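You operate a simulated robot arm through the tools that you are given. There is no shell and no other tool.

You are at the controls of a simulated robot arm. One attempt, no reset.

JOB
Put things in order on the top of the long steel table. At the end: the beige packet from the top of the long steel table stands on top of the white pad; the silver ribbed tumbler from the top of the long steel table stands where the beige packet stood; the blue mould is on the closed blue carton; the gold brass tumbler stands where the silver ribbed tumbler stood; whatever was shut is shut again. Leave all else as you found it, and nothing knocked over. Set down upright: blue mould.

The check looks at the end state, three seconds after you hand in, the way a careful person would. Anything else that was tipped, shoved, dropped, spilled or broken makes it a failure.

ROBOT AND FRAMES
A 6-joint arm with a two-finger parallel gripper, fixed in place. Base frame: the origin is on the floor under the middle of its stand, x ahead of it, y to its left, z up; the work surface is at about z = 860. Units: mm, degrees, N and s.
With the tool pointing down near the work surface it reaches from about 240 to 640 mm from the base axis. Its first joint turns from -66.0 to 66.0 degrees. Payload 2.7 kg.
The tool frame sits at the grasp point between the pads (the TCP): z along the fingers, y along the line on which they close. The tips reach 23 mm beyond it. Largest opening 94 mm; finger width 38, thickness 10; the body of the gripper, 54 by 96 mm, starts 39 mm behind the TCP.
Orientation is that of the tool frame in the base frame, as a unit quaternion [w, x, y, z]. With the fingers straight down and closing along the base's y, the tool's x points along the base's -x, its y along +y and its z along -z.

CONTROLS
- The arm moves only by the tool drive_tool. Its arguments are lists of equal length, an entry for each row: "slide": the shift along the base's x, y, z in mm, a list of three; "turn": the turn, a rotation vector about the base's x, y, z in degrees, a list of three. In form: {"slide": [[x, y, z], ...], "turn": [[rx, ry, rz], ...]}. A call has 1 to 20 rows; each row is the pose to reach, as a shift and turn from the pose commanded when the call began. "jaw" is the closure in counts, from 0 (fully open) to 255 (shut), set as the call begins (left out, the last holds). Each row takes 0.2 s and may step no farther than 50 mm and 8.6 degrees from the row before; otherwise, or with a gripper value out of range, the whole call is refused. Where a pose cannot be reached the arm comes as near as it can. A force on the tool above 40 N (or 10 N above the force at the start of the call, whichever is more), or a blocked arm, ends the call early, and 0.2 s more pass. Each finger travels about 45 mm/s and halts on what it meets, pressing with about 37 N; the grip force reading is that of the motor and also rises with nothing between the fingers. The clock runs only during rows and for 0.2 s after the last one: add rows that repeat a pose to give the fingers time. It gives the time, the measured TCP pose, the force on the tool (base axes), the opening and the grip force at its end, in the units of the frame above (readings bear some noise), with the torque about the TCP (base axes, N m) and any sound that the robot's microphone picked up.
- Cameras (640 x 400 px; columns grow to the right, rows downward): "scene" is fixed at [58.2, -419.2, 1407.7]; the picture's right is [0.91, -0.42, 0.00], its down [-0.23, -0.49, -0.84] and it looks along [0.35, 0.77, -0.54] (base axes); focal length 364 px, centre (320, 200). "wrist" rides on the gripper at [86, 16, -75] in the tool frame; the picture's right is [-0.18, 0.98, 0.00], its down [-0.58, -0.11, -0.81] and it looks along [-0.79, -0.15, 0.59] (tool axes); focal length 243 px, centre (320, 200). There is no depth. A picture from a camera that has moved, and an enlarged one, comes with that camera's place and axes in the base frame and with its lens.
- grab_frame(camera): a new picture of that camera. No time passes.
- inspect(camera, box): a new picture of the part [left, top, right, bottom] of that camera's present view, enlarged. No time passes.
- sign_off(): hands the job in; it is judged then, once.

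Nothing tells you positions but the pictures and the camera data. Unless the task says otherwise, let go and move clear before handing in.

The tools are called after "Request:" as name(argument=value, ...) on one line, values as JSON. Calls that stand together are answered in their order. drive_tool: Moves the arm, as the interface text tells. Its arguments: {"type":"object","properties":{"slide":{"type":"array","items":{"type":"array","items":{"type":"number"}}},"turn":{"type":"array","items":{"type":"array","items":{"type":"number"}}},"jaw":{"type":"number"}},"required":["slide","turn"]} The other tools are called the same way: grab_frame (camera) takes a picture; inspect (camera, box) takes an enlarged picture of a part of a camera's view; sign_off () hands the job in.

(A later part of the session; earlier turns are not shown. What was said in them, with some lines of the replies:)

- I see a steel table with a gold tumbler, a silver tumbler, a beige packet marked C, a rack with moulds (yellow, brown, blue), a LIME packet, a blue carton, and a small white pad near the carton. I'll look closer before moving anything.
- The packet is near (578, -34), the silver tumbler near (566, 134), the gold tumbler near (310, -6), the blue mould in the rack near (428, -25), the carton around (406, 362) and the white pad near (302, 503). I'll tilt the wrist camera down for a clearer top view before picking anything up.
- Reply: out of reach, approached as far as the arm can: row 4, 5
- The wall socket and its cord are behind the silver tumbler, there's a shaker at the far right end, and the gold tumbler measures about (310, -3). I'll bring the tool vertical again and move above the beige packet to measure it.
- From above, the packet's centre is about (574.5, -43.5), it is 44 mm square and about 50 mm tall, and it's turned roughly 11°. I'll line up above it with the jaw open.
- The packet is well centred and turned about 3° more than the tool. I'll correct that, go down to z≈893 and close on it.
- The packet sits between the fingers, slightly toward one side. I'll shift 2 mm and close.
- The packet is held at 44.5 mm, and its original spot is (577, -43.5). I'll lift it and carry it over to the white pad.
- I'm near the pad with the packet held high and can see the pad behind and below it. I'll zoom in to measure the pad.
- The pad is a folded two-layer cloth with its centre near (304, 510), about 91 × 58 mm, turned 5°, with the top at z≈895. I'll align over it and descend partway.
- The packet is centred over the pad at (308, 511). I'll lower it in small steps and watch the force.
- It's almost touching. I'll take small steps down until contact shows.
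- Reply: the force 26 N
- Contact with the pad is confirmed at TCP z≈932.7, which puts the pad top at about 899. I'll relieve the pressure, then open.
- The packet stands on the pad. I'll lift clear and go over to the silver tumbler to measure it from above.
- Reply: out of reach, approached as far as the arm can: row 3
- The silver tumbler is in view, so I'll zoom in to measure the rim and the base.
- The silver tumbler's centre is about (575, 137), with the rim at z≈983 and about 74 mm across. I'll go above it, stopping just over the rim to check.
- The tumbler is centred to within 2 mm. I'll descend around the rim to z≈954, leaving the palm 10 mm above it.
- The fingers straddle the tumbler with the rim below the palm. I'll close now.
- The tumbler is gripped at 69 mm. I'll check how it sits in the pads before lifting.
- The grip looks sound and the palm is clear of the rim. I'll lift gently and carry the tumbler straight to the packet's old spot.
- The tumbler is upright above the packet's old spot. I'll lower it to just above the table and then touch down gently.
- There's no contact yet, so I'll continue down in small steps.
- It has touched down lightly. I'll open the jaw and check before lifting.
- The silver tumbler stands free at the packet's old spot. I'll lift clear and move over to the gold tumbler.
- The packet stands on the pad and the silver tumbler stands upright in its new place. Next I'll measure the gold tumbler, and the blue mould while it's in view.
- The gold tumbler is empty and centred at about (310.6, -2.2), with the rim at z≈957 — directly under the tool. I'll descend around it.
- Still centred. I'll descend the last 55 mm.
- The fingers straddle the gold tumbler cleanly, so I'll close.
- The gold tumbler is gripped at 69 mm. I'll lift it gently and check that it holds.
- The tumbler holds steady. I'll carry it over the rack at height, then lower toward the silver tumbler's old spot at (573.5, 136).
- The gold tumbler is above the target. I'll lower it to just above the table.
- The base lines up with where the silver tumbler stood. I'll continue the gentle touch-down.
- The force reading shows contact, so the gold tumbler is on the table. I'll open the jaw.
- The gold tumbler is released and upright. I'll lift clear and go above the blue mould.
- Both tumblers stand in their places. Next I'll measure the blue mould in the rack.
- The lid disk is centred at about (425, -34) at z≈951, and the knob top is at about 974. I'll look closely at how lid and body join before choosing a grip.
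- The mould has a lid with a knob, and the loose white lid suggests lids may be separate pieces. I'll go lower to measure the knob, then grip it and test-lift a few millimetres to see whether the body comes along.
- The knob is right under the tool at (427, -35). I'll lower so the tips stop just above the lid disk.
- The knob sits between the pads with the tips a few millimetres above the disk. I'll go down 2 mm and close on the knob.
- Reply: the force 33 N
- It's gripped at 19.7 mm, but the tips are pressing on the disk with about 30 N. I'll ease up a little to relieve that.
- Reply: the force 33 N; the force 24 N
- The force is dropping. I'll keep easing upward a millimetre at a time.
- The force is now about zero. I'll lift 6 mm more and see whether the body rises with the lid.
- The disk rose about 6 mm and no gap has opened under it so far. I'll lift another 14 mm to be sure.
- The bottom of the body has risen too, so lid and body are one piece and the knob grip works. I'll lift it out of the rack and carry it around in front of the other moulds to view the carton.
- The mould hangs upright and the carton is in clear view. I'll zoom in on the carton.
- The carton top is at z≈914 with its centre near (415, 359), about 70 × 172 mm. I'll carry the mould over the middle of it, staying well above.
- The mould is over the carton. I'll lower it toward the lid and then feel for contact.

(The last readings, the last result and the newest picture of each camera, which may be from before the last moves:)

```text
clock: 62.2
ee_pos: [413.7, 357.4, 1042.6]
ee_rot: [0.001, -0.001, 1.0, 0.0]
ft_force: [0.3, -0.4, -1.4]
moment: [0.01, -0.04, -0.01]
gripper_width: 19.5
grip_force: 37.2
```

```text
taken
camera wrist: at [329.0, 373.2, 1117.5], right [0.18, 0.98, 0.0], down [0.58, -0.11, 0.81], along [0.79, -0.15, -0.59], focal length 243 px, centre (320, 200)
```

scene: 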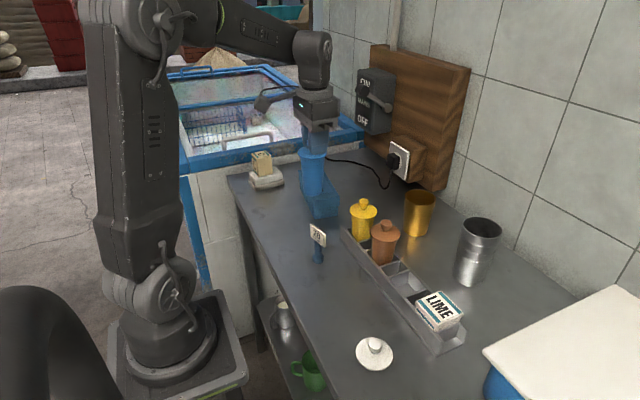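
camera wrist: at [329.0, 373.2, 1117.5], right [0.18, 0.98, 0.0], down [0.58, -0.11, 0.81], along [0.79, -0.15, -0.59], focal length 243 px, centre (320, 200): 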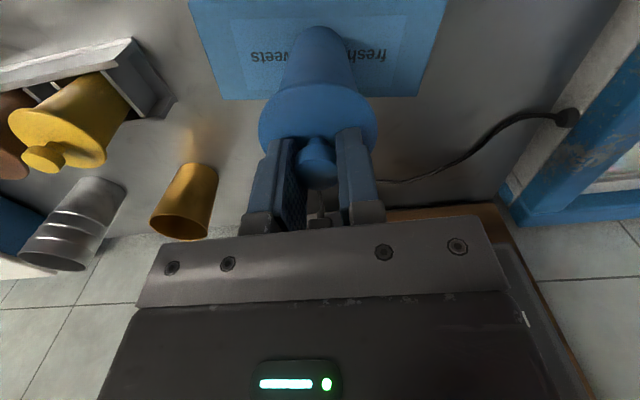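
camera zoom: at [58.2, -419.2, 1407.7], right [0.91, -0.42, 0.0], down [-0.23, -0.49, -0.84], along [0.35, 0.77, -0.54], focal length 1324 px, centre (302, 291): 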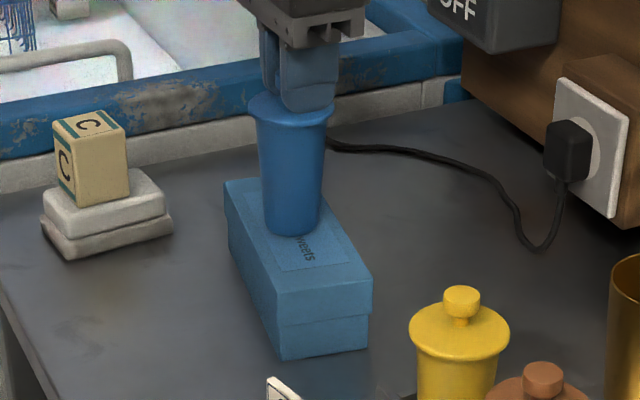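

It's only a few millimetres above the carton lid and centred. I'll take small steps to contact.

Request:
drive_tool(slide=[[0, 0, -1], [0, 0, -2], [0, 0, -3], [0, 0, -3]], turn=[[0, 0, 0], [0, 0, 0], [0, 0, 0], [0, 0, 0]])

Request:
drive_tool(slide=[[0, 0, -1], [0, 0, -1.5], [0, 0, -1.5]], turn=[[0, 0, 0], [0, 0, 0], [0, 0, 0]])

Request:
inspect(camera="scene", box=[295, 140, 350, 220])

```text
clock: 63.2
ee_pos: [414.1, 356.9, 1041.1]
ee_rot: [0.001, -0.001, 1.0, 0.0]
ft_force: [-1.3, 0.1, 1.1]
moment: [-0.03, 0.1, 0.03]
gripper_width: 19.5
grip_force: 36.6
```

```text
clock: 64.0
ee_pos: [413.5, 359.2, 1040.0]
ee_rot: [0.002, -0.001, 1.0, 0.0]
ft_force: [-2.3, -1.5, 15.5]
moment: [-0.15, 0.34, 0.04]
gripper_width: 19.9
grip_force: 37.2
```

```text
5.00 times, centred on (322, 180) of scene
camera zoom: at [57.9, -419.4, 1407.6], right [0.91, -0.42, 0.0], down [-0.23, -0.49, -0.84], along [0.35, 0.77, -0.54], focal length 1820 px, centre (308, 300)
```

zoom: 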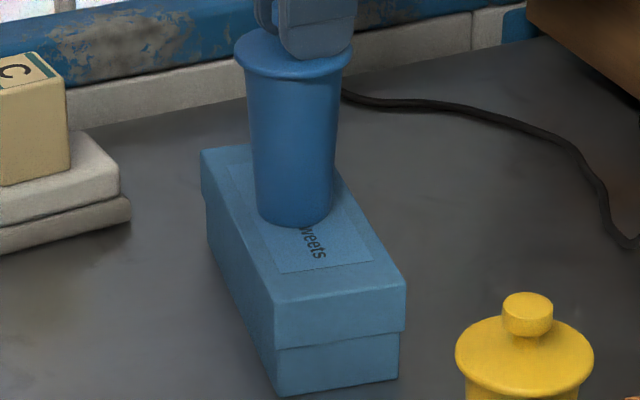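

Contact is at about 15 N. I'll ease off a little, then open.

Request:
drive_tool(slide=[[0, 0, 1.2], [0, 0, 1.2], [0, 0, 1.2]], turn=[[0, 0, 0], [0, 0, 0], [0, 0, 0]])

```text
clock: 64.8
ee_pos: [415.5, 359.2, 1041.0]
ee_rot: [0.001, -0.001, 1.0, 0.0]
ft_force: [-0.3, 0.7, 14.9]
moment: [-0.06, 0.01, 0.0]
gripper_width: 19.3
grip_force: 37.1
```

Request:
drive_tool(slide=[[0, 0, 1.2], [0, 0, 1.2], [0, 0, 1.2]], turn=[[0, 0, 0], [0, 0, 0], [0, 0, 0]])

```text
clock: 65.6
ee_pos: [413.9, 357.6, 1039.8]
ee_rot: [0.0, -0.001, 1.0, -0.001]
ft_force: [0.9, 0.7, 2.8]
moment: [0.09, -0.17, -0.01]
gripper_width: 19.7
grip_force: 36.5
```

The residual force is small and the mould rests on the carton. I'll open the jaw gently.

Request:
drive_tool(slide=[[0, 0, 0], [0, 0, 0], [0, 0, 0], [0, 0, 0]], turn=[[0, 0, 0], [0, 0, 0], [0, 0, 0], [0, 0, 0]], jaw=100)

Request:
grab_frame(camera="wrist")

Request:
inspect(camera="scene", box=[290, 120, 350, 220])

```text
clock: 66.6
ee_pos: [413.5, 358.4, 1042.0]
ee_rot: [-0.001, -0.001, 1.0, 0.0]
ft_force: [0.4, 0.7, 0.0]
moment: [0.01, -0.02, -0.01]
gripper_width: 57.5
grip_force: 0.1
```

```text
taken
camera wrist: at [329.4, 374.0, 1115.8], right [0.18, 0.98, 0.0], down [0.58, -0.11, 0.81], along [0.79, -0.15, -0.59], focal length 243 px, centre (320, 200)
```

wrist: 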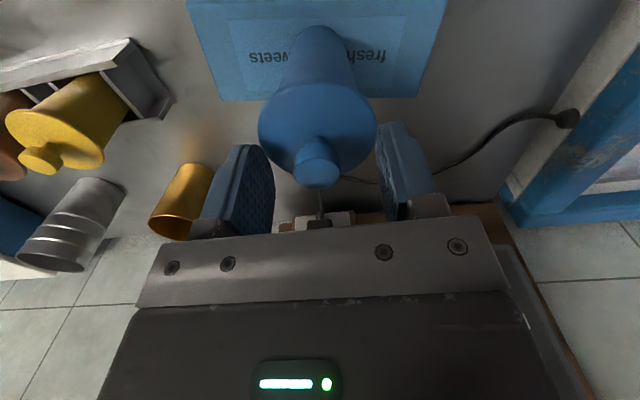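

```text
4.00 times, centred on (320, 170) of scene
camera zoom: at [58.2, -419.2, 1407.7], right [0.91, -0.42, 0.0], down [-0.23, -0.49, -0.84], along [0.35, 0.77, -0.54], focal length 1456 px, centre (320, 320)
```

zoom: 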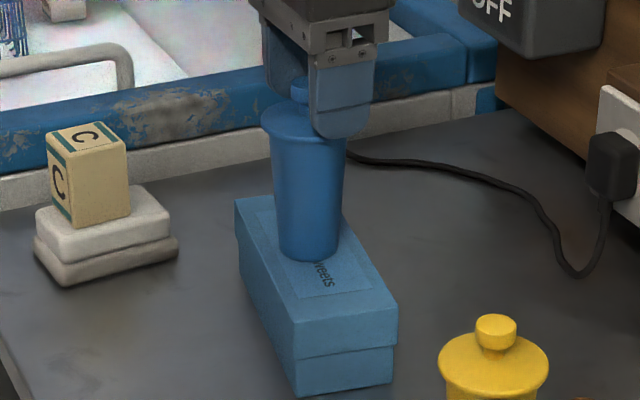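

The mould stands on the carton by itself. I'll lift straight up, retreat to a clear pose and check everything.

Request:
drive_tool(slide=[[0, 0, 15], [0, 0, 35], [0, 0, 52], [-15, -35, 65], [-30, -75, 85], [-45, -115, 105], [-58, -155, 125], [-68, -195, 145], [-74, -235, 160], [-77, -275, 170], [-77, -315, 172], [-77, -350, 172], [-77, -350, 172]], turn=[[0, 0, 0], [0, 0, 0], [0, 0, 0], [0, 0, 0], [0, 0, 0], [0, 0, 0], [0, 0, 0], [0, 0, 0], [0, 0, 0], [0, 0, 0], [0, 0, 0], [0, 0, 0], [0, 0, 0]])

Request:
grab_frame(camera="scene")

Request:
grab_frame(camera="wrist")

```text
clock: 69.4
ee_pos: [337.3, 7.4, 1214.6]
ee_rot: [0.001, -0.001, 1.0, 0.0]
ft_force: [0.8, 0.4, -0.5]
moment: [0.0, 0.01, -0.02]
gripper_width: 57.5
grip_force: 0.1
```

```text
taken
```

scene: 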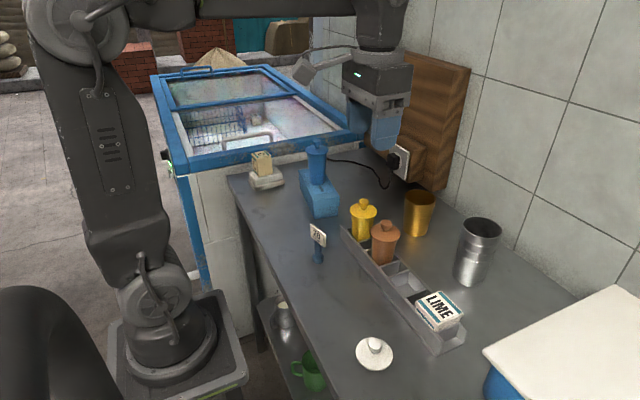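

```text
taken
camera wrist: at [251.7, 22.8, 1288.6], right [0.18, 0.98, 0.0], down [0.58, -0.11, 0.81], along [0.79, -0.15, -0.59], focal length 243 px, centre (320, 200)
```

wrist: 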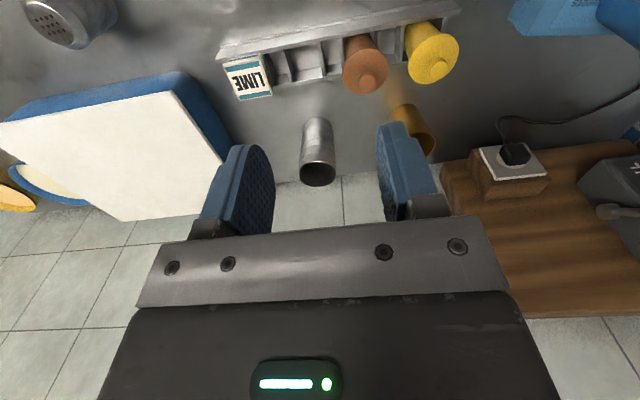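

Everything looks in place. One last close look at each item before handing in.

Request:
inspect(camera="scene", box=[235, 130, 355, 230])

Request:
inspect(camera="scene", box=[340, 175, 520, 300])

Request:
inspect(camera="scene", box=[290, 220, 490, 390])

```text
4.00 times, centred on (295, 180) of scene
camera zoom: at [58.2, -419.2, 1407.7], right [0.91, -0.42, 0.0], down [-0.23, -0.49, -0.84], along [0.35, 0.77, -0.54], focal length 1456 px, centre (420, 280)
```

zoom: 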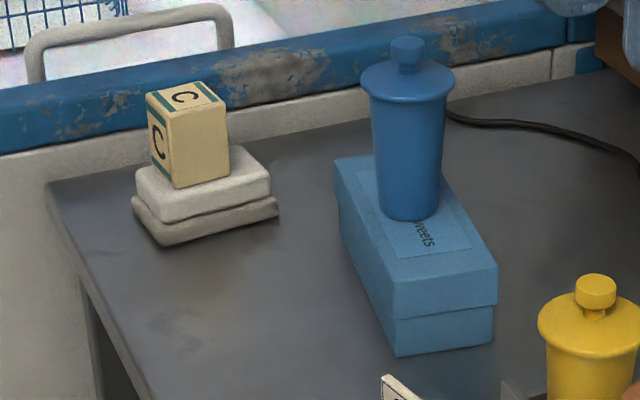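

```text
3.20 times, centred on (430, 238) of scene
camera zoom: at [58.2, -419.2, 1407.7], right [0.91, -0.42, 0.0], down [-0.23, -0.49, -0.84], along [0.35, 0.77, -0.54], focal length 1165 px, centre (-32, 80)
```

zoom: 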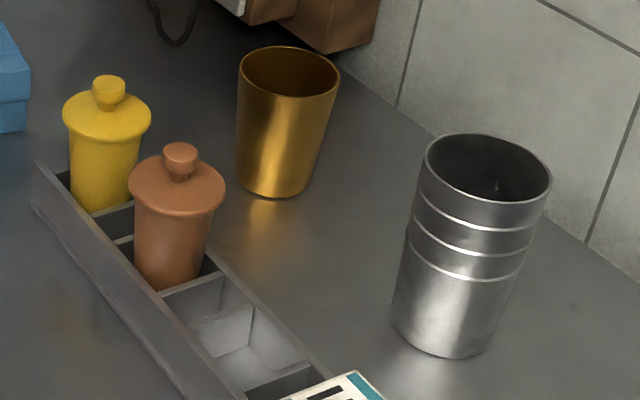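

```text
2.35 times, centred on (390, 305) of scene
camera zoom: at [58.2, -419.2, 1407.7], right [0.91, -0.42, 0.0], down [-0.23, -0.49, -0.84], along [0.35, 0.77, -0.54], focal length 856 px, centre (155, -47)
```

zoom: 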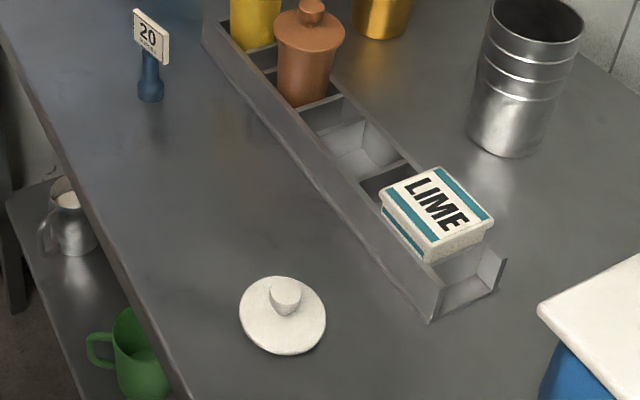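

All four moves are done and nothing has tipped:
- The packet stands on the white pad.
- The silver tumbler stands where the packet was.
- The gold tumbler stands where the silver one was.
- The blue mould stands upright on the closed carton.

The rest of the table looks as it did at the start and the arm is clear, so I'm handing in.

Request:
sign_off()

```text
The job is handed in.
```

The table is set as you asked, and I've handed the job in. The check's result hasn't come back. In the last pictures everything stood upright and the arm was clear.

- **Beige packet:** it stands on the white pad, roughly centred.
- **Silver ribbed tumbler:** it stands where the packet was, within a few millimetres by my measurements.
- **Gold brass tumbler:** it stands where the silver tumbler was, also within a few millimetres.
- **Blue mould:** it stands upright on the closed blue carton, with its lid still on. I carried it by the knob after a short test lift showed that the lid and body move as one piece.

While I was gripping the knob, the fingers pressed down on the mould's lid with about 30 N. I eased off before lifting, and the close-up pictures show no damage. I didn't open the carton or the freezer, and the other items look unmoved.
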